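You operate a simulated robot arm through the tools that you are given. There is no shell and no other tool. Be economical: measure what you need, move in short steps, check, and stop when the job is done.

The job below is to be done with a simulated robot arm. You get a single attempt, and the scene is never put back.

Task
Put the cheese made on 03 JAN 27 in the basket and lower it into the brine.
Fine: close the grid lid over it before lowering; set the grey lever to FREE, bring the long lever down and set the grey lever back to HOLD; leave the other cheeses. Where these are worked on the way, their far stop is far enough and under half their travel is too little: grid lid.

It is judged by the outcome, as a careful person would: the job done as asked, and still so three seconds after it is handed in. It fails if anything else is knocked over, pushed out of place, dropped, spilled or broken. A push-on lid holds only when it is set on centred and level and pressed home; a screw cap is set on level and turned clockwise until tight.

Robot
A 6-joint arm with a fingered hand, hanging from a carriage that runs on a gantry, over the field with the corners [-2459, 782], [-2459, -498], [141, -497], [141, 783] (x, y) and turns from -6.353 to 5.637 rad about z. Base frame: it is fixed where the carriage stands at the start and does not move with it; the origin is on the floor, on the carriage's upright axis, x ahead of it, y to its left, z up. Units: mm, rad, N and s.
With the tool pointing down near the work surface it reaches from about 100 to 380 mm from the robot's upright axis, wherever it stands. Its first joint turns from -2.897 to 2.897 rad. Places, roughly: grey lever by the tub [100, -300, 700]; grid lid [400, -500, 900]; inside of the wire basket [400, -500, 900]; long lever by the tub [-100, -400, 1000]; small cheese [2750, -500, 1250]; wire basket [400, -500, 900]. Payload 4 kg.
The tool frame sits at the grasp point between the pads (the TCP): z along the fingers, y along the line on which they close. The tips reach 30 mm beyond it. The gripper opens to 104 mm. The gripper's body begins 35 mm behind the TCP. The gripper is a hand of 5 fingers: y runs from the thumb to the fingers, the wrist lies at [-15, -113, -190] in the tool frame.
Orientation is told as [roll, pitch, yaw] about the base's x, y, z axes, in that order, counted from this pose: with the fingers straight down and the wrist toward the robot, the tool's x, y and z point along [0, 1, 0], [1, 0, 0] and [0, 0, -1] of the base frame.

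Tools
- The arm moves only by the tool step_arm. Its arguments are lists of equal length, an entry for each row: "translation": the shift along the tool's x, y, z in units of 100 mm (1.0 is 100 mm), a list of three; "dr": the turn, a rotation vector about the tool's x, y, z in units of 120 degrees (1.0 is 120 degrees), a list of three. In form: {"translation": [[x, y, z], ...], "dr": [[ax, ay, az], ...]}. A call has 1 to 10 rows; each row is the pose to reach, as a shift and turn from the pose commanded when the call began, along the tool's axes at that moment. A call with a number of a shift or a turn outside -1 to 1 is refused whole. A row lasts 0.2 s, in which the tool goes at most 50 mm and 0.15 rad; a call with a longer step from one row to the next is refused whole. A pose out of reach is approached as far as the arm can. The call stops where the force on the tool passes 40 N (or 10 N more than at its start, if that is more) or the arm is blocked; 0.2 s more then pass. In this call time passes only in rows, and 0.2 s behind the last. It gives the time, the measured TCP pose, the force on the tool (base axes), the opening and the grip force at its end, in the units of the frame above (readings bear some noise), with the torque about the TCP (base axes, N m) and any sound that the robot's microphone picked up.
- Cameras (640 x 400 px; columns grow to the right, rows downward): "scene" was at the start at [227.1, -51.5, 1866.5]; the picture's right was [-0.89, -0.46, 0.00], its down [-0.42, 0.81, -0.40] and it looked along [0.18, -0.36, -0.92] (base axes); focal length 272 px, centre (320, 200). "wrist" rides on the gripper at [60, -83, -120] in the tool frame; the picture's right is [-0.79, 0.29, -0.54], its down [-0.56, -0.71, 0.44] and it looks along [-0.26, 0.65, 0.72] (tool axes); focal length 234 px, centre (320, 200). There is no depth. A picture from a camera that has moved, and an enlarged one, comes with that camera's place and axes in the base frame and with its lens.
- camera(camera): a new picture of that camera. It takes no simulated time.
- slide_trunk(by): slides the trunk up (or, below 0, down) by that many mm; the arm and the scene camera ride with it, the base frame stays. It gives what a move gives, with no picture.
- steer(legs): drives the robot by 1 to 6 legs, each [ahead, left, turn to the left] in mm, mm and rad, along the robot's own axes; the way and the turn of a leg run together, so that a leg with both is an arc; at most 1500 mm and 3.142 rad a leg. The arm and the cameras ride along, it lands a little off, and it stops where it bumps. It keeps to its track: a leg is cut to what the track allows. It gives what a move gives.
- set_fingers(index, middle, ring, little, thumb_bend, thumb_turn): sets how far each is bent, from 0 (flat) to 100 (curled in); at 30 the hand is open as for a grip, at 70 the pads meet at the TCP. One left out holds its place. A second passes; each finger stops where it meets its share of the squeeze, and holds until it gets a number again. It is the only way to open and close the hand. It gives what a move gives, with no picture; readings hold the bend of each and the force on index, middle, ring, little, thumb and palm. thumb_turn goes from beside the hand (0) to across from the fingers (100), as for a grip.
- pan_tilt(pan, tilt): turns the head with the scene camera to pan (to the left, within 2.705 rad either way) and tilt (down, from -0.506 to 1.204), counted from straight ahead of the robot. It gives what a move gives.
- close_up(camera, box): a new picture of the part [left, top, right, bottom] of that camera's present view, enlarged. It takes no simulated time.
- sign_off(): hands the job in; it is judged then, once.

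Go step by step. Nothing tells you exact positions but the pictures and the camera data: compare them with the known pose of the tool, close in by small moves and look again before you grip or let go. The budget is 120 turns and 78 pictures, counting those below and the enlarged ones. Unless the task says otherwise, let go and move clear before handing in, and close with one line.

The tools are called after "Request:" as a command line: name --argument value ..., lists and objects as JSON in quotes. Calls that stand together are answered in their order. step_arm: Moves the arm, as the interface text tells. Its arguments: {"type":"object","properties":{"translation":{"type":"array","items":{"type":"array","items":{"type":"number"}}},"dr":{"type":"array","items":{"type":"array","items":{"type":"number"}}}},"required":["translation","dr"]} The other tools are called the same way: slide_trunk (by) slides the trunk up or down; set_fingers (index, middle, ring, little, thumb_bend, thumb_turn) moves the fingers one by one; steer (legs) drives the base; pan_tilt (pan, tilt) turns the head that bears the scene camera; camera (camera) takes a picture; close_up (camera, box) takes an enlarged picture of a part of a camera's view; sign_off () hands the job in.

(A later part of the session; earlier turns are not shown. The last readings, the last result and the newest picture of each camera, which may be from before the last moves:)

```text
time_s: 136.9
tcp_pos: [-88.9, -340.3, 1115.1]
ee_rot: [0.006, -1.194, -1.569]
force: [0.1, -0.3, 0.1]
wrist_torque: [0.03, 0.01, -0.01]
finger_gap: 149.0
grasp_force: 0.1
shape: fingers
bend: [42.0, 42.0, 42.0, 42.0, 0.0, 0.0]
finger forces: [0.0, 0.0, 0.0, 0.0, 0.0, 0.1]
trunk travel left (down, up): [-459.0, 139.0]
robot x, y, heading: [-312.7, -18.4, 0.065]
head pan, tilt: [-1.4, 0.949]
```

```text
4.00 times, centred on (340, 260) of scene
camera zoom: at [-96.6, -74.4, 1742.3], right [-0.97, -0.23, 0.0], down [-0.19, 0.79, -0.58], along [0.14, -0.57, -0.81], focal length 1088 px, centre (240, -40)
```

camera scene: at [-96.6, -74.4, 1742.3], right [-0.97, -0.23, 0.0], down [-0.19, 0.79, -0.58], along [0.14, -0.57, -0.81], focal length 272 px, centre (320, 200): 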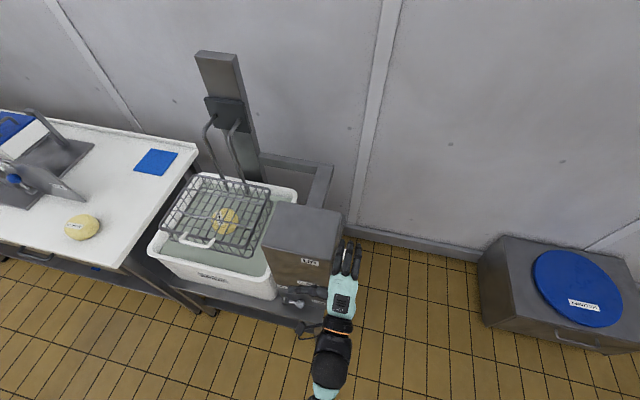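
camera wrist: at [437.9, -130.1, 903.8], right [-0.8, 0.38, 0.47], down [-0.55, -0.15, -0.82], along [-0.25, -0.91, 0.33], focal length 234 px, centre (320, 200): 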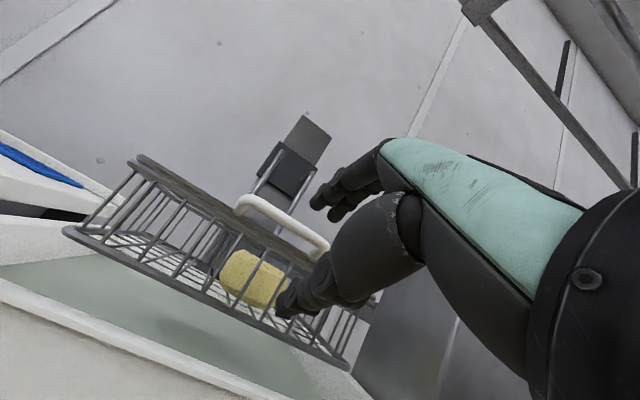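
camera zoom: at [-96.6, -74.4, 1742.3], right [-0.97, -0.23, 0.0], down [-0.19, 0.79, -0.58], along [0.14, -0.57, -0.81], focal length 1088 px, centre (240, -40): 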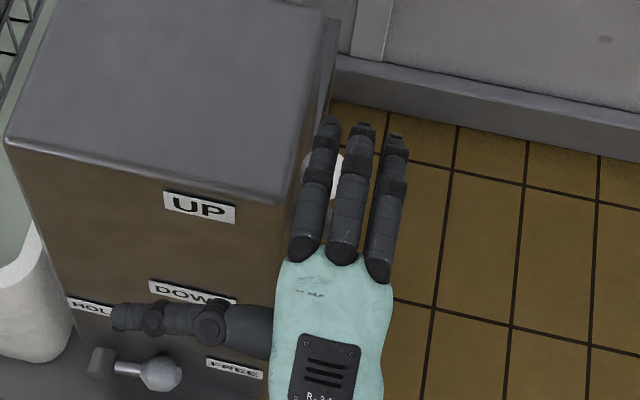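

The knob sits under the index and middle fingers as planned, and the grey lever is plainly at FREE. I'll move over it, curl the fingers behind it and lower.

Request:
steer --legs '[[-4, -67, 0]]'

Request:
set_fingers --index 62 --middle 62 --ring 62 --little 62

Request:
slide_trunk --by -30

Request:
slide_trunk --by -28

```text
time_s: 137.9
tcp_pos: [-88.8, -406.6, 1116.2]
ee_rot: [0.003, -1.195, -1.569]
force: [0.7, -0.7, 0.9]
wrist_torque: [0.01, -0.01, 0.0]
finger_gap: 149.2
grasp_force: 0.0
shape: fingers
bend: [42.0, 42.0, 42.0, 42.0, 0.0, 0.0]
finger forces: [0.0, 0.1, 0.0, 0.0, 0.0, 0.0]
trunk travel left (down, up): [-459.0, 139.0]
robot x, y, heading: [-313.3, -82.4, 0.062]
head pan, tilt: [-1.4, 0.949]
```

```text
time_s: 138.9
tcp_pos: [-89.2, -405.7, 1116.1]
ee_rot: [0.005, -1.194, -1.568]
force: [-0.6, -0.5, -0.3]
wrist_torque: [0.04, -0.02, 0.0]
finger_gap: 137.8
grasp_force: 0.0
shape: fingers
bend: [62.0, 62.0, 62.0, 62.0, 0.0, 0.0]
finger forces: [0.0, 0.1, 0.1, 0.0, 0.0, 0.0]
trunk travel left (down, up): [-459.0, 139.0]
robot x, y, heading: [-314.6, -85.3, 0.056]
head pan, tilt: [-1.4, 0.949]
```

```text
time_s: 139.6
tcp_pos: [-88.7, -405.6, 1085.7]
ee_rot: [0.006, -1.194, -1.571]
force: [-0.6, -0.2, -0.8]
wrist_torque: [0.01, 0.02, 0.0]
finger_gap: 137.6
grasp_force: 0.0
shape: fingers
bend: [62.0, 62.0, 62.0, 62.0, 0.0, 0.0]
finger forces: [0.1, 0.0, 0.0, 0.1, 0.1, 0.0]
trunk travel left (down, up): [-429.0, 169.0]
robot x, y, heading: [-312.1, -85.4, 0.062]
head pan, tilt: [-1.4, 0.949]
```

```text
time_s: 140.3
tcp_pos: [-88.5, -405.8, 1056.6]
ee_rot: [0.006, -1.194, -1.57]
force: [-0.7, 0.7, -0.1]
wrist_torque: [0.02, -0.02, 0.01]
finger_gap: 137.7
grasp_force: 0.0
shape: fingers
bend: [62.0, 62.0, 62.0, 62.0, 0.0, 0.0]
finger forces: [0.1, 0.0, 0.0, 0.0, 0.1, 0.1]
trunk travel left (down, up): [-401.0, 197.0]
robot x, y, heading: [-310.9, -87.5, 0.062]
head pan, tilt: [-1.4, 0.949]
```

No contact forces yet. I'll pull forward gently and watch.

Request:
steer --legs '[[2, 30, 0]]'

Request:
steer --legs '[[2, 30, 0]]'

Request:
close_up --camera "scene" --box '[290, 210, 390, 310]'

```text
time_s: 141.2
tcp_pos: [-89.7, -377.4, 1058.2]
ee_rot: [0.006, -1.194, -1.57]
force: [-0.7, -0.2, 0.7]
wrist_torque: [0.0, -0.02, 0.03]
finger_gap: 138.5
grasp_force: 0.3
shape: fingers
bend: [60.0, 62.0, 62.0, 62.0, 0.0, 0.0]
finger forces: [1.1, 0.0, 0.1, 0.1, 0.0, 0.1]
trunk travel left (down, up): [-401.0, 197.0]
robot x, y, heading: [-313.0, -52.2, 0.068]
head pan, tilt: [-1.4, 0.949]
```

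```text
time_s: 142.0
tcp_pos: [-88.0, -346.3, 1057.4]
ee_rot: [0.005, -1.194, -1.569]
force: [-0.2, 0.9, -0.5]
wrist_torque: [-0.04, -0.01, -0.02]
finger_gap: 137.5
grasp_force: 0.0
shape: fingers
bend: [62.0, 62.0, 62.0, 62.0, 0.0, 0.0]
finger forces: [0.0, 0.0, 0.0, 0.1, 0.0, 0.0]
trunk travel left (down, up): [-401.0, 197.0]
robot x, y, heading: [-315.1, -23.0, 0.064]
head pan, tilt: [-1.4, 0.949]
```

```text
4.00 times, centred on (340, 260) of scene
camera zoom: at [-96.1, -80.9, 1684.2], right [-0.97, -0.23, 0.0], down [-0.19, 0.79, -0.58], along [0.14, -0.57, -0.81], focal length 1088 px, centre (240, -40)
```

zoom: 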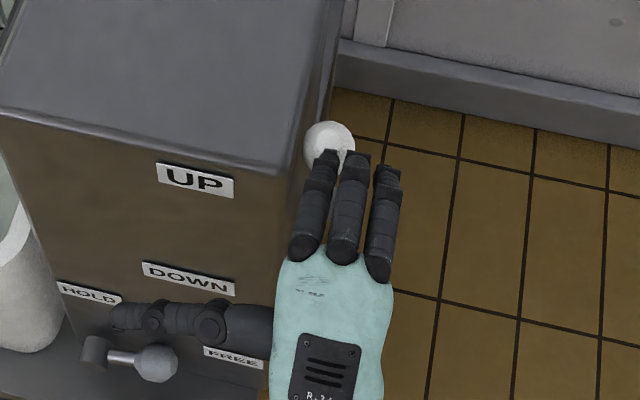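

The fingers slipped over the knob's top. I'll go back up, curl more, and come down a bit lower and farther behind it.

Request:
slide_trunk --by 60

Request:
set_fingers --index 69 --middle 69 --ring 69 --little 69

Request:
steer --legs '[[-4, -66, 0]]'

Request:
slide_trunk --by -50

Request:
slide_trunk --by -20

```text
time_s: 143.0
tcp_pos: [-88.8, -345.7, 1117.4]
ee_rot: [0.006, -1.192, -1.568]
force: [-0.6, -0.7, 0.7]
wrist_torque: [-0.02, -0.01, 0.0]
finger_gap: 137.8
grasp_force: 0.0
shape: fingers
bend: [62.0, 62.0, 62.0, 62.0, 0.0, 0.0]
finger forces: [0.0, 0.0, 0.1, 0.1, 0.0, 0.1]
trunk travel left (down, up): [-461.0, 137.0]
robot x, y, heading: [-315.1, -23.4, 0.064]
head pan, tilt: [-1.4, 0.949]
```

```text
time_s: 144.0
tcp_pos: [-89.1, -345.9, 1117.9]
ee_rot: [0.005, -1.194, -1.569]
force: [0.7, 0.3, -0.4]
wrist_torque: [0.02, 0.0, 0.0]
finger_gap: 133.3
grasp_force: 0.1
shape: fingers
bend: [69.0, 69.0, 69.0, 69.0, 0.0, 0.0]
finger forces: [0.1, 0.0, 0.0, 0.0, 0.0, 0.0]
trunk travel left (down, up): [-461.0, 137.0]
robot x, y, heading: [-313.8, -24.3, 0.062]
head pan, tilt: [-1.4, 0.949]
```

```text
time_s: 145.0
tcp_pos: [-87.5, -411.4, 1118.7]
ee_rot: [0.005, -1.194, -1.568]
force: [0.9, 0.3, 0.3]
wrist_torque: [0.04, -0.01, 0.0]
finger_gap: 133.4
grasp_force: 0.1
shape: fingers
bend: [69.0, 69.0, 69.0, 69.0, 0.0, 0.0]
finger forces: [0.0, 0.0, 0.1, 0.0, 0.0, 0.0]
trunk travel left (down, up): [-461.0, 137.0]
robot x, y, heading: [-310.7, -86.1, 0.065]
head pan, tilt: [-1.4, 0.949]
```

```text
time_s: 145.9
tcp_pos: [-88.8, -411.3, 1067.5]
ee_rot: [0.004, -1.194, -1.568]
force: [0.2, 0.0, 0.2]
wrist_torque: [-0.02, 0.03, 0.01]
finger_gap: 133.7
grasp_force: 0.0
shape: fingers
bend: [69.0, 69.0, 69.0, 69.0, 0.0, 0.0]
finger forces: [0.0, 0.0, 0.1, 0.0, 0.1, 0.0]
trunk travel left (down, up): [-411.0, 187.0]
robot x, y, heading: [-312.6, -89.3, 0.069]
head pan, tilt: [-1.4, 0.949]
```

```text
time_s: 146.6
tcp_pos: [-88.1, -410.7, 1048.3]
ee_rot: [0.006, -1.193, -1.566]
force: [-0.7, -0.3, 0.2]
wrist_torque: [0.02, -0.02, 0.02]
finger_gap: 133.2
grasp_force: 0.1
shape: fingers
bend: [69.0, 69.0, 69.0, 69.0, 0.0, 0.0]
finger forces: [0.0, 0.0, 0.0, 0.0, 0.1, 0.0]
trunk travel left (down, up): [-391.0, 207.0]
robot x, y, heading: [-310.5, -91.5, 0.066]
head pan, tilt: [-1.4, 0.949]
```

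No forces on the way down. I'll go a little lower and then pull forward.

Request:
slide_trunk --by -12

Request:
steer --legs '[[1, 20, 0]]'

Request:
steer --legs '[[1, 20, 0]]'

```text
time_s: 147.2
tcp_pos: [-89.1, -412.3, 1036.8]
ee_rot: [0.011, -1.196, -1.571]
force: [-1.3, 0.7, 7.2]
wrist_torque: [0.1, -0.07, 0.04]
finger_gap: 134.8
grasp_force: 3.2
shape: fingers
bend: [66.0, 69.0, 69.0, 69.0, 0.0, 0.0]
finger forces: [6.4, 0.0, 0.0, 0.0, 0.1, 0.0]
trunk travel left (down, up): [-379.0, 219.0]
robot x, y, heading: [-311.0, -90.0, 0.067]
head pan, tilt: [-1.4, 0.949]
```

```text
time_s: 148.0
tcp_pos: [-90.1, -390.1, 1035.0]
ee_rot: [0.003, -1.193, -1.567]
force: [-0.3, 0.6, 0.7]
wrist_torque: [0.02, 0.04, -0.01]
finger_gap: 133.4
grasp_force: 0.0
shape: fingers
bend: [69.0, 69.0, 69.0, 69.0, 0.0, 0.0]
finger forces: [0.0, 0.0, 0.1, 0.1, 0.0, 0.0]
trunk travel left (down, up): [-379.0, 219.0]
robot x, y, heading: [-312.8, -70.6, 0.068]
head pan, tilt: [-1.4, 0.949]
```

```text
time_s: 148.8
tcp_pos: [-89.0, -370.3, 1034.9]
ee_rot: [0.002, -1.194, -1.565]
force: [0.0, 0.0, 0.2]
wrist_torque: [0.0, -0.01, 0.03]
finger_gap: 133.2
grasp_force: 0.1
shape: fingers
bend: [69.0, 69.0, 69.0, 69.0, 0.0, 0.0]
finger forces: [0.0, 0.0, 0.0, 0.0, 0.0, 0.0]
trunk travel left (down, up): [-379.0, 219.0]
robot x, y, heading: [-313.1, -48.5, 0.061]
head pan, tilt: [-1.4, 0.949]
```

Contact was felt, then vanished while pulling. I need a look to tell whether the lever moved.

Request:
close_up --camera "scene" --box '[270, 190, 400, 320]'

```text
3.08 times, centred on (335, 255) of scene
camera zoom: at [-96.3, -106.6, 1662.2], right [-0.97, -0.23, 0.0], down [-0.19, 0.79, -0.58], along [0.14, -0.57, -0.81], focal length 837 px, centre (274, 31)
```

zoom: 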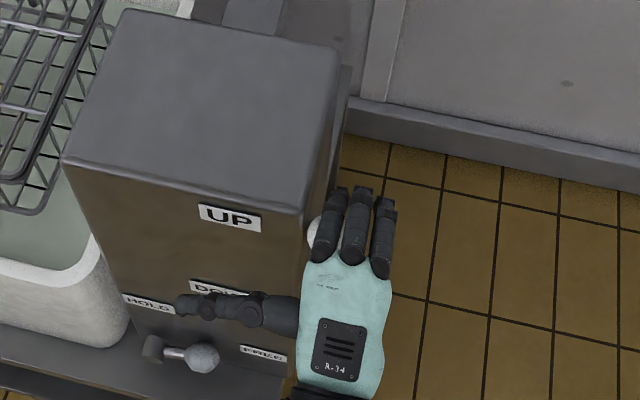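

The knob has come forward with the hand, so the lever is moving. I'll continue along its arc, forward and down.

Request:
steer --legs '[[2, 40, 0]]'

Request:
slide_trunk --by -20

Request:
steer --legs '[[2, 38, 0]]'

Request:
slide_trunk --by -28

```text
time_s: 149.7
tcp_pos: [-89.9, -330.6, 1034.7]
ee_rot: [0.003, -1.194, -1.565]
force: [-0.3, 0.4, -0.5]
wrist_torque: [0.05, 0.01, -0.01]
finger_gap: 133.5
grasp_force: 0.1
shape: fingers
bend: [69.0, 69.0, 69.0, 69.0, 0.0, 0.0]
finger forces: [0.0, 0.0, 0.0, 0.0, 0.0, 0.1]
trunk travel left (down, up): [-379.0, 219.0]
robot x, y, heading: [-316.5, -11.1, 0.064]
head pan, tilt: [-1.4, 0.949]
```

```text
time_s: 150.3
tcp_pos: [-89.2, -331.5, 1015.1]
ee_rot: [0.003, -1.194, -1.566]
force: [0.4, -0.5, 1.7]
wrist_torque: [0.01, -0.05, 0.01]
finger_gap: 134.4
grasp_force: 0.6
shape: fingers
bend: [68.0, 69.0, 69.0, 69.0, 0.0, 0.0]
finger forces: [1.6, 0.0, 0.0, 0.0, 0.1, 0.1]
trunk travel left (down, up): [-359.0, 239.0]
robot x, y, heading: [-311.8, -12.0, 0.06]
head pan, tilt: [-1.4, 0.949]
```

```text
time_s: 151.2
tcp_pos: [-90.9, -293.8, 1016.0]
ee_rot: [0.004, -1.194, -1.566]
force: [-0.4, -0.1, -0.2]
wrist_torque: [0.0, 0.01, 0.0]
finger_gap: 133.5
grasp_force: 0.0
shape: fingers
bend: [69.0, 69.0, 69.0, 69.0, 0.0, 0.0]
finger forces: [0.0, 0.0, 0.1, 0.1, 0.1, 0.0]
trunk travel left (down, up): [-359.0, 239.0]
robot x, y, heading: [-314.4, 26.0, 0.068]
head pan, tilt: [-1.4, 0.949]
```

```text
time_s: 151.9
tcp_pos: [-89.8, -295.1, 986.6]
ee_rot: [0.004, -1.192, -1.567]
force: [0.4, 0.6, 0.5]
wrist_torque: [0.01, 0.0, 0.02]
finger_gap: 134.1
grasp_force: 0.7
shape: fingers
bend: [68.0, 69.0, 69.0, 69.0, 0.0, 0.0]
finger forces: [0.9, 0.0, 0.0, 0.0, 0.1, 0.0]
trunk travel left (down, up): [-331.0, 267.0]
robot x, y, heading: [-316.3, 30.3, 0.072]
head pan, tilt: [-1.4, 0.949]
```

Light index contact on each step shows the lever is following. Continuing down.

Request:
steer --legs '[[2, 24, 0]]'

Request:
slide_trunk --by -36

Request:
steer --legs '[[1, 12, 0]]'

Request:
slide_trunk --by -40

Request:
slide_trunk --by -40

```text
time_s: 152.8
tcp_pos: [-89.8, -269.6, 986.2]
ee_rot: [0.003, -1.193, -1.565]
force: [-0.3, -0.3, -0.6]
wrist_torque: [0.02, 0.0, 0.01]
finger_gap: 133.6
grasp_force: 0.6
shape: fingers
bend: [68.0, 69.0, 69.0, 69.0, 0.0, 0.0]
finger forces: [0.4, 0.0, 0.0, 0.0, 0.1, 0.0]
trunk travel left (down, up): [-331.0, 267.0]
robot x, y, heading: [-313.8, 49.7, 0.068]
head pan, tilt: [-1.4, 0.949]
```

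```text
time_s: 153.6
tcp_pos: [-90.0, -269.7, 951.4]
ee_rot: [0.003, -1.192, -1.564]
force: [0.2, -0.1, 1.8]
wrist_torque: [0.0, 0.01, 0.01]
finger_gap: 134.4
grasp_force: 1.1
shape: fingers
bend: [67.0, 69.0, 69.0, 69.0, 0.0, 0.0]
finger forces: [1.6, 0.0, 0.0, 0.0, 0.0, 0.0]
trunk travel left (down, up): [-295.0, 303.0]
robot x, y, heading: [-315.8, 51.3, 0.068]
head pan, tilt: [-1.4, 0.949]
```

```text
time_s: 154.3
tcp_pos: [-89.2, -257.6, 950.9]
ee_rot: [0.003, -1.193, -1.564]
force: [-0.5, -1.0, 1.2]
wrist_torque: [-0.03, -0.05, -0.03]
finger_gap: 134.9
grasp_force: 1.1
shape: fingers
bend: [66.0, 69.0, 69.0, 69.0, 0.0, 0.0]
finger forces: [1.8, 0.0, 0.0, 0.0, 0.0, 0.0]
trunk travel left (down, up): [-295.0, 303.0]
robot x, y, heading: [-314.2, 64.7, 0.064]
head pan, tilt: [-1.4, 0.949]
```

```text
time_s: 155.1
tcp_pos: [-89.1, -258.0, 911.5]
ee_rot: [0.004, -1.194, -1.567]
force: [-0.6, 0.0, 2.8]
wrist_torque: [-0.05, -0.03, 0.01]
finger_gap: 134.8
grasp_force: 1.3
shape: fingers
bend: [66.0, 69.0, 69.0, 69.0, 0.0, 0.0]
finger forces: [2.7, 0.1, 0.0, 0.0, 0.1, 0.1]
trunk travel left (down, up): [-255.0, 343.0]
robot x, y, heading: [-313.4, 60.9, 0.068]
head pan, tilt: [-1.4, 0.949]
```

```text
time_s: 156.0
tcp_pos: [-89.4, -257.1, 871.4]
ee_rot: [0.002, -1.192, -1.563]
force: [-0.7, 2.1, 2.6]
wrist_torque: [-0.07, 0.03, 0.01]
finger_gap: 134.3
grasp_force: 1.8
shape: fingers
bend: [68.0, 69.0, 69.0, 69.0, 0.0, 0.0]
finger forces: [2.9, 0.1, 0.0, 0.0, 0.1, 0.1]
trunk travel left (down, up): [-215.0, 383.0]
robot x, y, heading: [-313.6, 64.4, 0.067]
head pan, tilt: [-1.4, 0.949]
```

The lever is around horizontal and still moving. I'll continue down until the stop.

Request:
slide_trunk --by -25

Request:
slide_trunk --by -25

Request:
slide_trunk --by -25

```text
time_s: 156.7
tcp_pos: [-88.7, -257.9, 845.8]
ee_rot: [0.001, -1.192, -1.562]
force: [-0.9, 0.5, 2.6]
wrist_torque: [-0.05, 0.0, -0.02]
finger_gap: 134.8
grasp_force: 1.0
shape: fingers
bend: [67.0, 69.0, 69.0, 69.0, 0.0, 0.0]
finger forces: [2.8, 0.1, 0.0, 0.1, 0.0, 0.0]
trunk travel left (down, up): [-190.0, 408.0]
robot x, y, heading: [-314.7, 62.5, 0.065]
head pan, tilt: [-1.4, 0.949]
```

```text
time_s: 157.4
tcp_pos: [-90.1, -257.1, 820.8]
ee_rot: [0.003, -1.192, -1.565]
force: [-0.4, -0.4, 1.6]
wrist_torque: [-0.07, 0.0, -0.02]
finger_gap: 135.6
grasp_force: 1.3
shape: fingers
bend: [65.0, 69.0, 69.0, 69.0, 0.0, 0.0]
finger forces: [2.2, 0.1, 0.0, 0.1, 0.0, 0.1]
trunk travel left (down, up): [-165.0, 433.0]
robot x, y, heading: [-313.9, 61.2, 0.069]
head pan, tilt: [-1.4, 0.949]
```

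```text
time_s: 158.1
tcp_pos: [-89.9, -255.2, 796.9]
ee_rot: [0.006, -1.196, -1.569]
force: [-7.3, 14.9, 21.2]
wrist_torque: [-0.92, -0.3, -0.12]
finger_gap: 142.2
grasp_force: 12.9
shape: fingers
bend: [53.0, 69.0, 69.0, 69.0, 0.0, 0.0]
finger forces: [25.6, 0.0, 0.0, 0.0, 0.0, 0.1]
trunk travel left (down, up): [-140.0, 458.0]
robot x, y, heading: [-313.5, 64.4, 0.073]
head pan, tilt: [-1.4, 0.949]
```

A firm stop now (25 N). I'll take a look at the basket and lever.

Request:
close_up --camera "scene" --box '[130, 60, 430, 340]'

```text
1.43 times, centred on (280, 200) of scene
camera zoom: at [-97.4, 8.8, 1423.3], right [-0.97, -0.23, 0.0], down [-0.19, 0.79, -0.58], along [0.14, -0.56, -0.81], focal length 388 px, centre (377, 200)
```

zoom: 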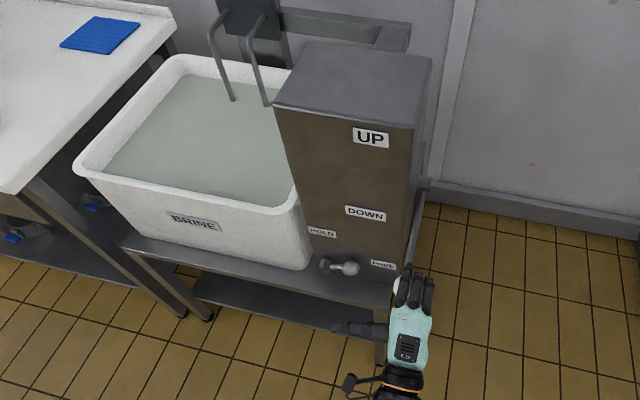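

The basket is fully under the brine and the long lever is down. I'll release it upward, back out, and move to the grey lever's front, low enough to get under its knob.

Request:
slide_trunk --by 20

Request:
set_fingers --index 42 --middle 42 --ring 42 --little 42

Request:
slide_trunk --by 60

Request:
steer --legs '[[6, 100, 0]]'

Request:
steer --legs '[[114, -8, 0]]'

Request:
step_arm --translation '[[0, -0.4, 0.16], [0, -0.79, 0.316]]' --dr '[[0, 0, 0], [0, 0, 0]]'

```text
time_s: 158.8
tcp_pos: [-88.3, -256.7, 814.8]
ee_rot: [-0.003, -1.192, -1.56]
force: [0.3, -0.5, 0.2]
wrist_torque: [0.02, -0.04, -0.02]
finger_gap: 133.6
grasp_force: 0.0
shape: fingers
bend: [69.0, 69.0, 69.0, 69.0, 0.0, 0.0]
finger forces: [0.0, 0.1, 0.1, 0.0, 0.0, 0.1]
trunk travel left (down, up): [-160.0, 438.0]
robot x, y, heading: [-311.4, 63.6, 0.068]
head pan, tilt: [-1.4, 0.949]
```

```text
time_s: 159.8
tcp_pos: [-89.6, -257.6, 816.2]
ee_rot: [0.004, -1.194, -1.566]
force: [0.5, 0.9, -0.3]
wrist_torque: [-0.01, -0.02, 0.01]
finger_gap: 148.9
grasp_force: 0.1
shape: fingers
bend: [42.0, 42.0, 42.0, 42.0, 0.0, 0.0]
finger forces: [0.0, 0.0, 0.0, 0.0, 0.2, 0.0]
trunk travel left (down, up): [-160.0, 438.0]
robot x, y, heading: [-314.6, 63.6, 0.067]
head pan, tilt: [-1.4, 0.949]
```

```text
time_s: 160.8
tcp_pos: [-88.9, -258.5, 875.5]
ee_rot: [0.005, -1.194, -1.567]
force: [0.2, -0.4, 0.2]
wrist_torque: [0.0, -0.02, 0.01]
finger_gap: 148.6
grasp_force: 0.0
shape: fingers
bend: [42.0, 42.0, 42.0, 42.0, 0.0, 0.0]
finger forces: [0.0, 0.0, 0.0, 0.0, 0.1, 0.0]
trunk travel left (down, up): [-220.0, 378.0]
robot x, y, heading: [-311.5, 63.0, 0.064]
head pan, tilt: [-1.4, 0.949]
```

```text
time_s: 161.9
tcp_pos: [-89.3, -156.6, 875.9]
ee_rot: [0.003, -1.193, -1.567]
force: [-0.2, -0.6, 0.3]
wrist_torque: [-0.03, -0.03, -0.02]
finger_gap: 148.7
grasp_force: 0.1
shape: fingers
bend: [42.0, 42.0, 42.0, 42.0, 0.0, 0.0]
finger forces: [0.1, 0.1, 0.0, 0.0, 0.1, 0.1]
trunk travel left (down, up): [-220.0, 378.0]
robot x, y, heading: [-317.7, 165.2, 0.063]
head pan, tilt: [-1.4, 0.949]
```

```text
time_s: 163.1
tcp_pos: [24.0, -158.3, 875.2]
ee_rot: [0.005, -1.193, -1.566]
force: [-0.3, 0.5, 0.3]
wrist_torque: [-0.01, 0.01, -0.01]
finger_gap: 148.8
grasp_force: 0.2
shape: fingers
bend: [42.0, 42.0, 42.0, 42.0, 0.0, 0.0]
finger forces: [0.0, 0.0, 0.0, 0.1, 0.0, 0.0]
trunk travel left (down, up): [-220.0, 378.0]
robot x, y, heading: [-201.4, 168.3, 0.065]
head pan, tilt: [-1.4, 0.949]
```

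```text
time_s: 163.7
tcp_pos: [22.0, -179.1, 797.8]
ee_rot: [0.005, -1.192, -1.562]
force: [-0.3, 0.4, -1.1]
wrist_torque: [0.03, -0.02, 0.01]
finger_gap: 148.9
grasp_force: 0.0
shape: fingers
bend: [42.0, 42.0, 42.0, 42.0, 0.0, 0.0]
finger forces: [0.1, 0.1, 0.1, 0.0, 0.1, 0.0]
out of reach, approached as far as the arm can: row 1, 2
trunk travel left (down, up): [-220.0, 378.0]
robot x, y, heading: [-204.1, 169.4, 0.065]
head pan, tilt: [-1.4, 0.949]
```

Now I'll lower to the knob's level in front of the stand and use one picture to check the height.

Request:
slide_trunk --by -216

Request:
steer --legs '[[-1, -45, 0]]'

Request:
close_up --camera "wrist" --box '[0, 40, 400, 400]'

```text
time_s: 166.0
tcp_pos: [21.2, -178.0, 582.2]
ee_rot: [0.0, -1.191, -1.562]
force: [-0.5, -1.3, -0.1]
wrist_torque: [0.04, 0.0, -0.02]
finger_gap: 148.9
grasp_force: 0.0
shape: fingers
bend: [42.0, 42.0, 42.0, 42.0, 0.0, 0.0]
finger forces: [0.1, 0.0, 0.0, 0.0, 0.1, 0.1]
trunk travel left (down, up): [-4.0, 594.0]
robot x, y, heading: [-201.9, 162.4, 0.064]
head pan, tilt: [-1.4, 0.949]
```

```text
time_s: 166.9
tcp_pos: [23.3, -225.4, 583.4]
ee_rot: [0.001, -1.194, -1.561]
force: [0.3, -0.4, 0.9]
wrist_torque: [-0.01, 0.0, 0.01]
finger_gap: 148.9
grasp_force: 0.1
shape: fingers
bend: [42.0, 42.0, 42.0, 42.0, 0.0, 0.0]
finger forces: [0.0, 0.0, 0.0, 0.0, 0.0, 0.1]
trunk travel left (down, up): [-4.0, 594.0]
robot x, y, heading: [-198.9, 117.6, 0.063]
head pan, tilt: [-1.4, 0.949]
```

```text
1.11 times, centred on (200, 220) of wrist
camera zoom: at [81.2, -82.6, 549.7], right [-0.79, 0.39, 0.47], down [-0.56, -0.15, -0.82], along [-0.25, -0.91, 0.34], focal length 260 px, centre (453, 178)
```

zoom: 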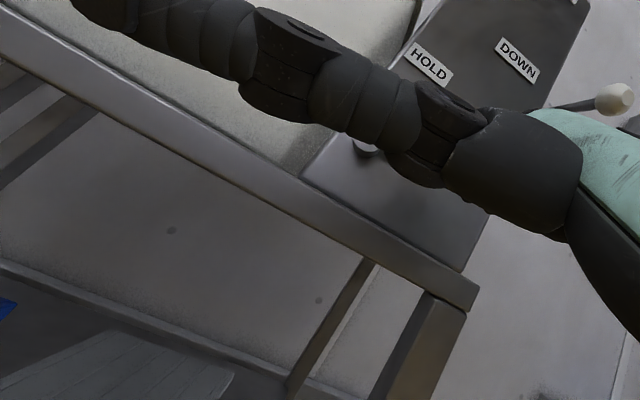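

From this view the pivot is near (105, -330, 615) and the stand top near z 566. I'll use just the index finger, passing under the stem between the knob and pivot, to lift the lever back up.

Request:
set_fingers --middle 95 --ring 95 --little 95

Request:
steer --legs '[[43, -3, 0]]'

Request:
step_arm --translation '[[0, -0.13, 0.05]]' --dr '[[0, 0, 0]]'

```text
time_s: 167.9
tcp_pos: [23.9, -223.0, 582.1]
ee_rot: [0.002, -1.193, -1.56]
force: [0.0, -0.4, -0.3]
wrist_torque: [-0.02, 0.01, -0.03]
finger_gap: 148.8
grasp_force: 0.0
shape: fingers
bend: [42.0, 95.0, 95.0, 95.0, 0.0, 0.0]
finger forces: [0.0, 0.0, 0.0, 0.0, 0.1, 0.0]
trunk travel left (down, up): [-4.0, 594.0]
robot x, y, heading: [-195.6, 119.0, 0.063]
head pan, tilt: [-1.4, 0.949]
```

```text
time_s: 168.8
tcp_pos: [68.0, -223.4, 582.4]
ee_rot: [0.005, -1.191, -1.563]
force: [-0.6, 0.5, -0.6]
wrist_torque: [0.01, -0.02, -0.05]
finger_gap: 148.8
grasp_force: 0.0
shape: fingers
bend: [42.0, 95.0, 95.0, 95.0, 0.0, 0.0]
finger forces: [0.0, 0.0, 0.0, 0.0, 0.0, 0.0]
trunk travel left (down, up): [-4.0, 594.0]
robot x, y, heading: [-155.7, 120.6, 0.063]
head pan, tilt: [-1.4, 0.949]
```

```text
time_s: 169.2
tcp_pos: [66.3, -226.2, 570.1]
ee_rot: [0.002, -1.191, -1.558]
force: [0.9, 0.2, -0.6]
wrist_torque: [0.0, -0.01, 0.03]
finger_gap: 148.7
grasp_force: 0.2
shape: fingers
bend: [42.0, 95.0, 95.0, 95.0, 0.0, 0.0]
finger forces: [0.1, 0.0, 0.1, 0.1, 0.0, 0.0]
out of reach, approached as far as the arm can: row 1
trunk travel left (down, up): [-4.0, 594.0]
robot x, y, heading: [-153.3, 118.7, 0.066]
head pan, tilt: [-1.4, 0.949]
```

Height 570 reached. I'll slide the index in under the stem in two cautious moves.

Request:
steer --legs '[[-2, -40, 0]]'

Request:
steer --legs '[[-2, -30, 0]]'

```text
time_s: 170.1
tcp_pos: [66.1, -269.2, 571.4]
ee_rot: [0.001, -1.191, -1.555]
force: [0.1, -0.3, 0.4]
wrist_torque: [-0.03, 0.0, 0.04]
finger_gap: 149.2
grasp_force: 0.1
shape: fingers
bend: [42.0, 95.0, 95.0, 95.0, 0.0, 0.0]
finger forces: [0.0, 0.0, 0.0, 0.0, 0.0, 0.0]
trunk travel left (down, up): [-4.0, 594.0]
robot x, y, heading: [-154.3, 79.2, 0.074]
head pan, tilt: [-1.4, 0.949]
```

```text
time_s: 170.9
tcp_pos: [66.2, -298.6, 570.2]
ee_rot: [0.0, -1.19, -1.554]
force: [-0.5, -1.0, 0.3]
wrist_torque: [0.01, 0.03, 0.0]
finger_gap: 148.9
grasp_force: 0.1
shape: fingers
bend: [42.0, 95.0, 95.0, 95.0, 0.0, 0.0]
finger forces: [0.0, 0.1, 0.1, 0.0, 0.0, 0.0]
trunk travel left (down, up): [-4.0, 594.0]
robot x, y, heading: [-151.9, 48.7, 0.065]
head pan, tilt: [-1.4, 0.949]
```

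No contact on entry. Now I'll lift slowly with the trunk.

Request:
slide_trunk --by 15

Request:
slide_trunk --by 12

Request:
slide_trunk --by 10

```text
time_s: 171.5
tcp_pos: [65.7, -296.2, 586.5]
ee_rot: [0.0, -1.189, -1.555]
force: [-0.3, 0.0, 0.1]
wrist_torque: [-0.02, 0.01, -0.01]
finger_gap: 149.2
grasp_force: 0.1
shape: fingers
bend: [42.0, 95.0, 95.0, 95.0, 0.0, 0.0]
finger forces: [0.1, 0.1, 0.1, 0.0, 0.1, 0.0]
trunk travel left (down, up): [-19.0, 579.0]
robot x, y, heading: [-154.8, 52.2, 0.067]
head pan, tilt: [-1.4, 0.949]
```

```text
time_s: 172.1
tcp_pos: [65.5, -296.1, 597.0]
ee_rot: [-0.002, -1.189, -1.553]
force: [-0.8, 2.1, -2.4]
wrist_torque: [0.03, 0.01, 0.0]
finger_gap: 146.4
grasp_force: 1.6
shape: fingers
bend: [46.0, 95.0, 95.0, 95.0, 0.0, 0.0]
finger forces: [3.3, 0.1, 0.0, 0.0, 0.0, 0.1]
trunk travel left (down, up): [-31.0, 567.0]
robot x, y, heading: [-155.7, 49.5, 0.063]
head pan, tilt: [-1.4, 0.949]
```

```text
time_s: 172.7
tcp_pos: [64.9, -294.9, 606.0]
ee_rot: [-0.004, -1.189, -1.552]
force: [-2.2, 4.7, -6.0]
wrist_torque: [0.1, 0.01, -0.01]
finger_gap: 143.6
grasp_force: 3.1
shape: fingers
bend: [52.0, 95.0, 95.0, 95.0, 0.0, 0.0]
finger forces: [7.4, 0.0, 0.1, 0.1, 0.1, 0.1]
trunk travel left (down, up): [-41.0, 557.0]
robot x, y, heading: [-151.6, 50.6, 0.068]
head pan, tilt: [-1.4, 0.949]
```

The index is loading the stem (7 N). I'll straighten it a bit for a firmer lift and continue up.

Request:
set_fingers --index 36

Request:
slide_trunk --by 10

Request:
slide_trunk --by 10

```text
time_s: 173.7
tcp_pos: [65.4, -294.6, 606.8]
ee_rot: [0.0, -1.188, -1.551]
force: [-1.0, 4.9, -8.7]
wrist_torque: [0.15, 0.03, -0.01]
finger_gap: 143.7
grasp_force: 4.2
shape: fingers
bend: [52.0, 95.0, 95.0, 95.0, 0.0, 0.0]
finger forces: [8.2, 0.0, 0.1, 0.1, 0.0, 0.1]
trunk travel left (down, up): [-41.0, 557.0]
robot x, y, heading: [-156.9, 47.8, 0.066]
head pan, tilt: [-1.4, 0.949]
```

```text
time_s: 174.3
tcp_pos: [65.7, -294.6, 616.2]
ee_rot: [-0.004, -1.189, -1.553]
force: [-1.5, 5.5, -4.6]
wrist_torque: [0.14, 0.04, -0.04]
finger_gap: 140.5
grasp_force: 3.2
shape: fingers
bend: [59.0, 95.0, 95.0, 95.0, 0.0, 0.0]
finger forces: [7.6, 0.1, 0.0, 0.0, 0.0, 0.0]
trunk travel left (down, up): [-51.0, 547.0]
robot x, y, heading: [-155.2, 47.8, 0.068]
head pan, tilt: [-1.4, 0.949]
```

```text
time_s: 174.9
tcp_pos: [65.7, -293.4, 626.8]
ee_rot: [0.002, -1.188, -1.553]
force: [-1.8, 8.3, -3.5]
wrist_torque: [0.07, 0.03, 0.02]
finger_gap: 138.3
grasp_force: 4.5
shape: fingers
bend: [61.0, 95.0, 95.0, 95.0, 0.0, 0.0]
finger forces: [8.8, 0.1, 0.0, 0.0, 0.0, 0.1]
trunk travel left (down, up): [-61.0, 537.0]
robot x, y, heading: [-158.3, 50.4, 0.07]
head pan, tilt: [-1.4, 0.949]
```

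The extended finger is too weak in that direction (it yields at 8 N), but the thumb flexes strongly. I'll back out, turn the thumb across, and lift the knob from below with the thumb, with curled fingers caging it from above.

Request:
steer --legs '[[0, 80, 0]]'

Request:
set_fingers --index 58 --middle 58 --ring 58 --little 58 --thumb_bend 44 --thumb_turn 97

Request:
slide_trunk --by 12

Request:
steer --legs '[[-20, -66, 0]]'

```text
time_s: 175.9
tcp_pos: [61.0, -217.1, 626.5]
ee_rot: [0.0, -1.189, -1.554]
force: [1.1, 0.1, 0.1]
wrist_torque: [0.01, 0.02, -0.03]
finger_gap: 151.7
grasp_force: 0.2
shape: fingers
bend: [36.0, 95.0, 95.0, 95.0, 0.0, 0.0]
finger forces: [0.0, 0.1, 0.1, 0.1, 0.0, 0.0]
trunk travel left (down, up): [-61.0, 537.0]
robot x, y, heading: [-160.3, 129.6, 0.071]
head pan, tilt: [-1.4, 0.949]
```

```text
time_s: 176.9
tcp_pos: [61.0, -216.9, 626.8]
ee_rot: [0.001, -1.189, -1.557]
force: [0.6, -0.1, -0.6]
wrist_torque: [0.01, -0.01, -0.04]
finger_gap: 51.5
grasp_force: 0.1
shape: fingers
bend: [57.0, 57.0, 57.0, 57.0, 44.0, 96.0]
finger forces: [0.0, 0.0, 0.0, 0.0, 0.0, 0.0]
trunk travel left (down, up): [-61.0, 537.0]
robot x, y, heading: [-158.3, 132.0, 0.072]
head pan, tilt: [-1.4, 0.949]
```

```text
time_s: 177.5
tcp_pos: [61.4, -217.9, 639.7]
ee_rot: [0.0, -1.189, -1.554]
force: [0.5, 0.8, 0.2]
wrist_torque: [0.02, -0.01, 0.01]
finger_gap: 51.4
grasp_force: 0.0
shape: fingers
bend: [57.0, 57.0, 57.0, 57.0, 44.0, 96.0]
finger forces: [0.1, 0.1, 0.0, 0.0, 0.0, 0.1]
trunk travel left (down, up): [-73.0, 525.0]
robot x, y, heading: [-160.5, 124.9, 0.066]
head pan, tilt: [-1.4, 0.949]
```

```text
time_s: 178.6
tcp_pos: [45.7, -284.0, 638.1]
ee_rot: [0.003, -1.189, -1.555]
force: [-0.7, 7.1, 3.3]
wrist_torque: [-0.26, 0.0, 0.03]
finger_gap: 53.3
grasp_force: 4.0
shape: fingers
bend: [55.0, 58.0, 57.0, 57.0, 44.0, 96.0]
finger forces: [6.8, 1.1, 0.0, 0.1, 0.0, 0.0]
trunk travel left (down, up): [-73.0, 525.0]
robot x, y, heading: [-173.6, 61.5, 0.064]
head pan, tilt: [-1.4, 0.949]
```

The index touched the knob's upper front, so the lever is already partly raised from the last lift. I'll back off slightly, raise by 22 mm and go in again.

Request:
steer --legs '[[1, 18, 0]]'

Request:
slide_trunk --by 22

Request:
steer --legs '[[-1, -32, 0]]'

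Request:
steer --legs '[[-1, -16, 0]]'

```text
time_s: 179.3
tcp_pos: [45.8, -266.2, 638.9]
ee_rot: [0.001, -1.19, -1.554]
force: [1.4, 0.4, 0.7]
wrist_torque: [0.01, -0.03, 0.0]
finger_gap: 51.5
grasp_force: 0.1
shape: fingers
bend: [57.0, 57.0, 57.0, 57.0, 44.0, 96.0]
finger forces: [0.0, 0.0, 0.0, 0.1, 0.1, 0.1]
trunk travel left (down, up): [-73.0, 525.0]
robot x, y, heading: [-175.1, 72.5, 0.064]
head pan, tilt: [-1.4, 0.949]
```

```text
time_s: 180.0
tcp_pos: [45.3, -265.8, 660.2]
ee_rot: [0.001, -1.19, -1.556]
force: [0.4, -0.5, 0.3]
wrist_torque: [-0.01, 0.03, 0.02]
finger_gap: 51.2
grasp_force: 0.1
shape: fingers
bend: [57.0, 57.0, 57.0, 57.0, 44.0, 96.0]
finger forces: [0.0, 0.1, 0.0, 0.0, 0.0, 0.0]
trunk travel left (down, up): [-95.0, 503.0]
robot x, y, heading: [-175.8, 75.6, 0.063]
head pan, tilt: [-1.4, 0.949]
```

```text
time_s: 180.8
tcp_pos: [46.2, -300.4, 661.5]
ee_rot: [0.002, -1.191, -1.555]
force: [0.2, -0.9, -0.2]
wrist_torque: [0.06, -0.02, -0.03]
finger_gap: 51.3
grasp_force: 0.0
shape: fingers
bend: [57.0, 57.0, 57.0, 57.0, 44.0, 96.0]
finger forces: [0.0, 0.0, 0.0, 0.0, 0.0, 0.1]
trunk travel left (down, up): [-95.0, 503.0]
robot x, y, heading: [-175.8, 43.7, 0.065]
head pan, tilt: [-1.4, 0.949]
```

```text
time_s: 181.6
tcp_pos: [46.7, -316.2, 660.5]
ee_rot: [0.003, -1.192, -1.556]
force: [-0.2, -0.1, 0.3]
wrist_torque: [0.0, 0.0, 0.03]
finger_gap: 51.0
grasp_force: 0.0
shape: fingers
bend: [57.0, 57.0, 57.0, 57.0, 44.0, 96.0]
finger forces: [0.0, 0.0, 0.0, 0.0, 0.0, 0.0]
trunk travel left (down, up): [-95.0, 503.0]
robot x, y, heading: [-173.0, 27.2, 0.066]
head pan, tilt: [-1.4, 0.949]
```

No contact, so the knob should be between thumb and fingers. I'll close gently to feel for it.

Request:
set_fingers --index 66 --middle 66 --ring 66 --little 66 --thumb_bend 66

```text
time_s: 182.6
tcp_pos: [46.9, -314.4, 660.6]
ee_rot: [0.002, -1.189, -1.558]
force: [0.6, 1.1, -1.6]
wrist_torque: [-0.01, 0.04, -0.01]
finger_gap: 27.8
grasp_force: 7.1
shape: fingers
bend: [63.0, 62.0, 66.0, 66.0, 58.0, 98.0]
finger forces: [2.2, 4.2, 0.1, 0.1, 7.4, 0.0]
trunk travel left (down, up): [-95.0, 503.0]
robot x, y, heading: [-173.9, 31.5, 0.068]
head pan, tilt: [-1.4, 0.949]
```

The knob is pinched (gap 28 mm), and the lever is already about a third of the way up. I'll move it along its arc: up, and toward +x to HOLD.

Request:
slide_trunk --by 10

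Request:
steer --legs '[[13, -1, 0]]'

Request:
slide_trunk --by 8

Request:
steer --legs '[[13, -1, 0]]'

```text
time_s: 183.2
tcp_pos: [47.3, -314.9, 672.2]
ee_rot: [0.001, -1.19, -1.56]
force: [3.5, -0.7, -7.9]
wrist_torque: [0.05, 0.01, 0.07]
finger_gap: 28.9
grasp_force: 6.0
shape: fingers
bend: [65.0, 64.0, 66.0, 66.0, 56.0, 98.0]
finger forces: [1.8, 1.9, 0.0, 0.0, 8.6, 0.0]
trunk travel left (down, up): [-105.0, 493.0]
robot x, y, heading: [-171.6, 31.2, 0.066]
head pan, tilt: [-1.4, 0.949]
```

```text
time_s: 184.0
tcp_pos: [58.2, -314.7, 670.4]
ee_rot: [0.0, -1.189, -1.555]
force: [-3.6, 2.8, -0.9]
wrist_torque: [0.11, 0.15, -0.09]
finger_gap: 25.4
grasp_force: 6.0
shape: fingers
bend: [66.0, 62.0, 65.0, 66.0, 57.0, 100.0]
finger forces: [0.4, 4.2, 0.9, 0.0, 6.5, 0.0]
trunk travel left (down, up): [-105.0, 493.0]
robot x, y, heading: [-162.9, 32.8, 0.067]
head pan, tilt: [-1.4, 0.949]
```

```text
time_s: 184.5
tcp_pos: [59.2, -315.0, 679.1]
ee_rot: [0.001, -1.19, -1.558]
force: [1.3, 0.3, -6.0]
wrist_torque: [0.12, 0.06, 0.08]
finger_gap: 27.4
grasp_force: 6.2
shape: fingers
bend: [66.0, 63.0, 66.0, 66.0, 56.0, 99.0]
finger forces: [0.2, 3.7, 0.0, 0.0, 8.6, 0.0]
trunk travel left (down, up): [-113.0, 485.0]
robot x, y, heading: [-162.9, 29.2, 0.068]
head pan, tilt: [-1.4, 0.949]
```

```text
time_s: 185.3
tcp_pos: [69.8, -315.8, 679.8]
ee_rot: [-0.004, -1.189, -1.557]
force: [-10.5, 6.5, 8.3]
wrist_torque: [-0.18, 0.27, -0.29]
finger_gap: 22.8
grasp_force: 9.7
shape: fingers
bend: [66.0, 60.0, 62.0, 66.0, 59.0, 100.0]
finger forces: [0.1, 6.0, 8.3, 0.0, 6.2, 0.0]
trunk travel left (down, up): [-113.0, 485.0]
robot x, y, heading: [-152.2, 29.0, 0.068]
head pan, tilt: [-1.4, 0.949]
```

The knob is lagging a little in the grip. I'll lift more to let the thumb raise it.

Request:
slide_trunk --by 10

Request:
slide_trunk --by 8

Request:
steer --legs '[[6, 0, 0]]'

```text
time_s: 185.9
tcp_pos: [71.8, -314.2, 688.6]
ee_rot: [0.002, -1.191, -1.558]
force: [0.6, 2.2, -6.5]
wrist_torque: [0.16, 0.08, 0.07]
finger_gap: 27.8
grasp_force: 6.1
shape: fingers
bend: [66.0, 63.0, 65.0, 66.0, 56.0, 99.0]
finger forces: [0.0, 2.8, 0.2, 0.0, 8.2, 0.1]
trunk travel left (down, up): [-123.0, 475.0]
robot x, y, heading: [-150.7, 31.5, 0.068]
head pan, tilt: [-1.4, 0.949]
```

```text
time_s: 186.4
tcp_pos: [72.3, -314.5, 698.1]
ee_rot: [0.003, -1.19, -1.56]
force: [4.5, 0.9, -10.8]
wrist_torque: [0.16, -0.09, 0.09]
finger_gap: 30.7
grasp_force: 6.4
shape: fingers
bend: [66.0, 64.0, 66.0, 66.0, 54.0, 97.0]
finger forces: [0.0, 1.7, 0.1, 0.0, 10.4, 0.0]
trunk travel left (down, up): [-131.0, 467.0]
robot x, y, heading: [-148.6, 28.9, 0.066]
head pan, tilt: [-1.4, 0.949]
```

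```text
time_s: 187.2
tcp_pos: [77.8, -315.0, 697.4]
ee_rot: [0.002, -1.192, -1.562]
force: [1.0, 2.7, -4.3]
wrist_torque: [0.08, 0.05, 0.02]
finger_gap: 29.2
grasp_force: 5.8
shape: fingers
bend: [66.0, 63.0, 66.0, 66.0, 55.0, 98.0]
finger forces: [0.0, 4.0, 0.1, 0.0, 8.1, 0.0]
trunk travel left (down, up): [-131.0, 467.0]
robot x, y, heading: [-144.5, 30.4, 0.066]
head pan, tilt: [-1.4, 0.949]
```

The lever is now about 30° from upright. Continuing toward +x.

Request:
steer --legs '[[12, -1, 0]]'

Request:
slide_trunk --by 5

Request:
steer --legs '[[12, -1, 0]]'

Request:
steer --legs '[[10, -1, 0]]'

```text
time_s: 187.9
tcp_pos: [89.6, -313.1, 698.0]
ee_rot: [0.004, -1.192, -1.559]
force: [-2.8, 8.3, 6.0]
wrist_torque: [0.02, 0.14, -0.1]
finger_gap: 23.6
grasp_force: 9.7
shape: fingers
bend: [66.0, 60.0, 64.0, 66.0, 59.0, 99.0]
finger forces: [0.0, 7.4, 2.1, 0.1, 8.4, 0.0]
trunk travel left (down, up): [-131.0, 467.0]
robot x, y, heading: [-134.6, 31.3, 0.07]
head pan, tilt: [-1.4, 0.949]
```

```text
time_s: 188.5
tcp_pos: [88.5, -314.7, 702.3]
ee_rot: [0.003, -1.188, -1.559]
force: [-0.3, 4.0, -6.0]
wrist_torque: [0.21, 0.0, -0.02]
finger_gap: 26.8
grasp_force: 5.3
shape: fingers
bend: [66.0, 63.0, 66.0, 66.0, 57.0, 98.0]
finger forces: [0.0, 2.6, 0.0, 0.0, 8.6, 0.1]
trunk travel left (down, up): [-136.0, 462.0]
robot x, y, heading: [-131.5, 29.9, 0.071]
head pan, tilt: [-1.4, 0.949]
```

```text
time_s: 189.2
tcp_pos: [102.2, -314.9, 702.9]
ee_rot: [0.005, -1.194, -1.564]
force: [0.0, -0.2, 0.6]
wrist_torque: [-0.03, 0.05, -0.02]
finger_gap: 11.5
grasp_force: 0.7
shape: fingers
bend: [66.0, 66.0, 65.0, 66.0, 66.0, 99.0]
finger forces: [0.0, 0.0, 0.9, 0.1, 0.0, 0.0]
trunk travel left (down, up): [-136.0, 462.0]
robot x, y, heading: [-118.9, 32.5, 0.064]
head pan, tilt: [-1.4, 0.949]
```

```text
time_s: 189.9
tcp_pos: [112.6, -314.7, 704.2]
ee_rot: [0.005, -1.194, -1.564]
force: [0.5, 0.3, 0.6]
wrist_torque: [-0.03, -0.02, -0.03]
finger_gap: 11.4
grasp_force: 0.0
shape: fingers
bend: [66.0, 66.0, 66.0, 66.0, 66.0, 99.0]
finger forces: [0.1, 0.1, 0.0, 0.0, 0.0, 0.1]
trunk travel left (down, up): [-136.0, 462.0]
robot x, y, heading: [-107.3, 31.5, 0.065]
head pan, tilt: [-1.4, 0.949]
```

The knob slipped out to the −x side. I'll back out, go round to its −x side, and finish with a side push toward HOLD.

Request:
steer --legs '[[4, 65, 0]]'

Request:
set_fingers --index 42 --middle 42 --ring 42 --little 42 --thumb_bend 44

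Request:
steer --legs '[[-95, 6, 0]]'

Request:
slide_trunk --by -33

Request:
steer --legs '[[-2, -41, 0]]'

Request:
steer --legs '[[25, -2, 0]]'

```text
time_s: 190.9
tcp_pos: [112.1, -249.3, 703.2]
ee_rot: [0.005, -1.193, -1.564]
force: [-0.2, 0.5, -0.3]
wrist_torque: [0.01, 0.01, 0.02]
finger_gap: 11.5
grasp_force: 0.0
shape: fingers
bend: [66.0, 66.0, 66.0, 66.0, 66.0, 99.0]
finger forces: [0.0, 0.0, 0.1, 0.0, 0.1, 0.1]
trunk travel left (down, up): [-136.0, 462.0]
robot x, y, heading: [-111.1, 96.2, 0.067]
head pan, tilt: [-1.4, 0.949]
```

```text
time_s: 191.9
tcp_pos: [111.5, -250.7, 702.8]
ee_rot: [0.005, -1.192, -1.561]
force: [-0.1, -0.5, 0.4]
wrist_torque: [0.01, 0.02, 0.0]
finger_gap: 69.9
grasp_force: 0.1
shape: fingers
bend: [42.0, 42.0, 42.0, 42.0, 44.0, 96.0]
finger forces: [0.1, 0.0, 0.1, 0.0, 0.0, 0.0]
trunk travel left (down, up): [-136.0, 462.0]
robot x, y, heading: [-106.8, 95.7, 0.063]
head pan, tilt: [-1.4, 0.949]
```

```text
time_s: 193.1
tcp_pos: [15.0, -250.7, 703.5]
ee_rot: [0.002, -1.195, -1.56]
force: [-1.1, -0.2, 0.0]
wrist_torque: [-0.01, -0.03, 0.06]
finger_gap: 70.2
grasp_force: 0.0
shape: fingers
bend: [42.0, 42.0, 42.0, 42.0, 44.0, 96.0]
finger forces: [0.1, 0.0, 0.0, 0.1, 0.0, 0.0]
trunk travel left (down, up): [-136.0, 462.0]
robot x, y, heading: [-205.9, 90.4, 0.067]
head pan, tilt: [-1.4, 0.949]
```

```text
time_s: 193.8
tcp_pos: [15.9, -251.6, 670.9]
ee_rot: [0.005, -1.195, -1.563]
force: [-0.4, -0.2, -0.4]
wrist_torque: [0.01, -0.03, -0.01]
finger_gap: 69.8
grasp_force: 0.1
shape: fingers
bend: [42.0, 42.0, 42.0, 42.0, 44.0, 96.0]
finger forces: [0.0, 0.1, 0.0, 0.1, 0.0, 0.0]
trunk travel left (down, up): [-103.0, 495.0]
robot x, y, heading: [-204.7, 88.3, 0.067]
head pan, tilt: [-1.4, 0.949]
```

```text
time_s: 194.7
tcp_pos: [17.0, -294.0, 670.6]
ee_rot: [0.004, -1.195, -1.563]
force: [0.2, 1.0, -0.4]
wrist_torque: [0.02, -0.01, 0.03]
finger_gap: 70.0
grasp_force: 0.1
shape: fingers
bend: [42.0, 42.0, 42.0, 42.0, 44.0, 96.0]
finger forces: [0.0, 0.0, 0.1, 0.1, 0.0, 0.0]
trunk travel left (down, up): [-103.0, 495.0]
robot x, y, heading: [-204.0, 49.6, 0.067]
head pan, tilt: [-1.4, 0.949]
```

```text
time_s: 195.5
tcp_pos: [42.2, -292.5, 670.8]
ee_rot: [0.007, -1.193, -1.564]
force: [-0.2, 0.2, 0.3]
wrist_torque: [0.03, 0.03, -0.03]
finger_gap: 70.0
grasp_force: 0.1
shape: fingers
bend: [42.0, 42.0, 42.0, 42.0, 44.0, 96.0]
finger forces: [0.0, 0.0, 0.0, 0.0, 0.1, 0.0]
trunk travel left (down, up): [-103.0, 495.0]
robot x, y, heading: [-175.2, 52.8, 0.073]
head pan, tilt: [-1.4, 0.949]
```

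No contact yet with the index edge near x 67. I'll push on in small steps.

Request:
steer --legs '[[12, -1, 0]]'

Request:
steer --legs '[[12, -1, 0]]'

Request:
steer --legs '[[8, 0, 0]]'

```text
time_s: 196.3
tcp_pos: [54.6, -292.3, 670.6]
ee_rot: [0.006, -1.194, -1.564]
force: [-0.8, 0.0, 0.0]
wrist_torque: [-0.03, -0.03, -0.05]
finger_gap: 70.4
grasp_force: 0.5
shape: fingers
bend: [42.0, 42.0, 42.0, 42.0, 44.0, 96.0]
finger forces: [0.8, 0.0, 0.0, 0.0, 0.1, 0.1]
trunk travel left (down, up): [-103.0, 495.0]
robot x, y, heading: [-165.3, 54.9, 0.072]
head pan, tilt: [-1.4, 0.949]
```

```text
time_s: 197.0
tcp_pos: [66.2, -292.2, 669.8]
ee_rot: [0.007, -1.193, -1.562]
force: [0.5, 0.3, -0.5]
wrist_torque: [-0.03, 0.02, 0.02]
finger_gap: 70.4
grasp_force: 0.5
shape: fingers
bend: [42.0, 42.0, 42.0, 42.0, 44.0, 96.0]
finger forces: [0.2, 0.1, 0.0, 0.0, 0.0, 0.0]
trunk travel left (down, up): [-103.0, 495.0]
robot x, y, heading: [-156.6, 52.5, 0.065]
head pan, tilt: [-1.4, 0.949]
```

```text
time_s: 197.8
tcp_pos: [73.6, -291.1, 670.4]
ee_rot: [0.006, -1.192, -1.561]
force: [1.3, -0.4, -1.0]
wrist_torque: [-0.01, -0.06, 0.02]
finger_gap: 70.6
grasp_force: 0.0
shape: fingers
bend: [42.0, 42.0, 42.0, 42.0, 44.0, 96.0]
finger forces: [0.1, 0.1, 0.1, 0.0, 0.1, 0.1]
trunk travel left (down, up): [-103.0, 495.0]
robot x, y, heading: [-144.6, 53.7, 0.067]
head pan, tilt: [-1.4, 0.949]
```

A brief light touch, but no stop yet. I'll go a little further until I feel the stop.

Request:
steer --legs '[[8, 0, 0]]'

Request:
steer --legs '[[8, 0, 0]]'

Request:
steer --legs '[[8, 0, 0]]'

```text
time_s: 198.5
tcp_pos: [77.9, -291.1, 670.0]
ee_rot: [0.001, -1.193, -1.561]
force: [-9.1, 0.5, 1.9]
wrist_torque: [-0.1, -0.28, -0.36]
finger_gap: 70.6
grasp_force: 4.5
shape: fingers
bend: [42.0, 42.0, 42.0, 42.0, 44.0, 96.0]
finger forces: [8.7, 0.1, 0.0, 0.1, 0.0, 0.0]
trunk travel left (down, up): [-103.0, 495.0]
robot x, y, heading: [-135.6, 54.1, 0.069]
head pan, tilt: [-1.4, 0.949]
```

```text
time_s: 199.2
tcp_pos: [80.3, -291.4, 670.4]
ee_rot: [-0.011, -1.196, -1.556]
force: [-23.0, 3.4, 4.3]
wrist_torque: [-0.26, -0.81, -0.95]
finger_gap: 71.9
grasp_force: 10.9
shape: fingers
bend: [41.0, 42.0, 42.0, 42.0, 44.0, 96.0]
finger forces: [22.3, 0.1, 0.0, 0.0, 0.1, 0.1]
trunk travel left (down, up): [-103.0, 495.0]
robot x, y, heading: [-132.2, 56.8, 0.067]
head pan, tilt: [-1.4, 0.949]
```

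```text
time_s: 200.0
tcp_pos: [80.4, -289.7, 669.7]
ee_rot: [-0.022, -1.198, -1.556]
force: [-32.7, 4.7, 5.4]
wrist_torque: [-0.35, -1.1, -1.33]
finger_gap: 72.3
grasp_force: 15.1
shape: fingers
bend: [40.0, 42.0, 42.0, 42.0, 44.0, 96.0]
finger forces: [30.1, 0.0, 0.0, 0.0, 0.0, 0.0]
trunk travel left (down, up): [-103.0, 495.0]
robot x, y, heading: [-124.8, 57.2, 0.067]
head pan, tilt: [-1.4, 0.949]
```

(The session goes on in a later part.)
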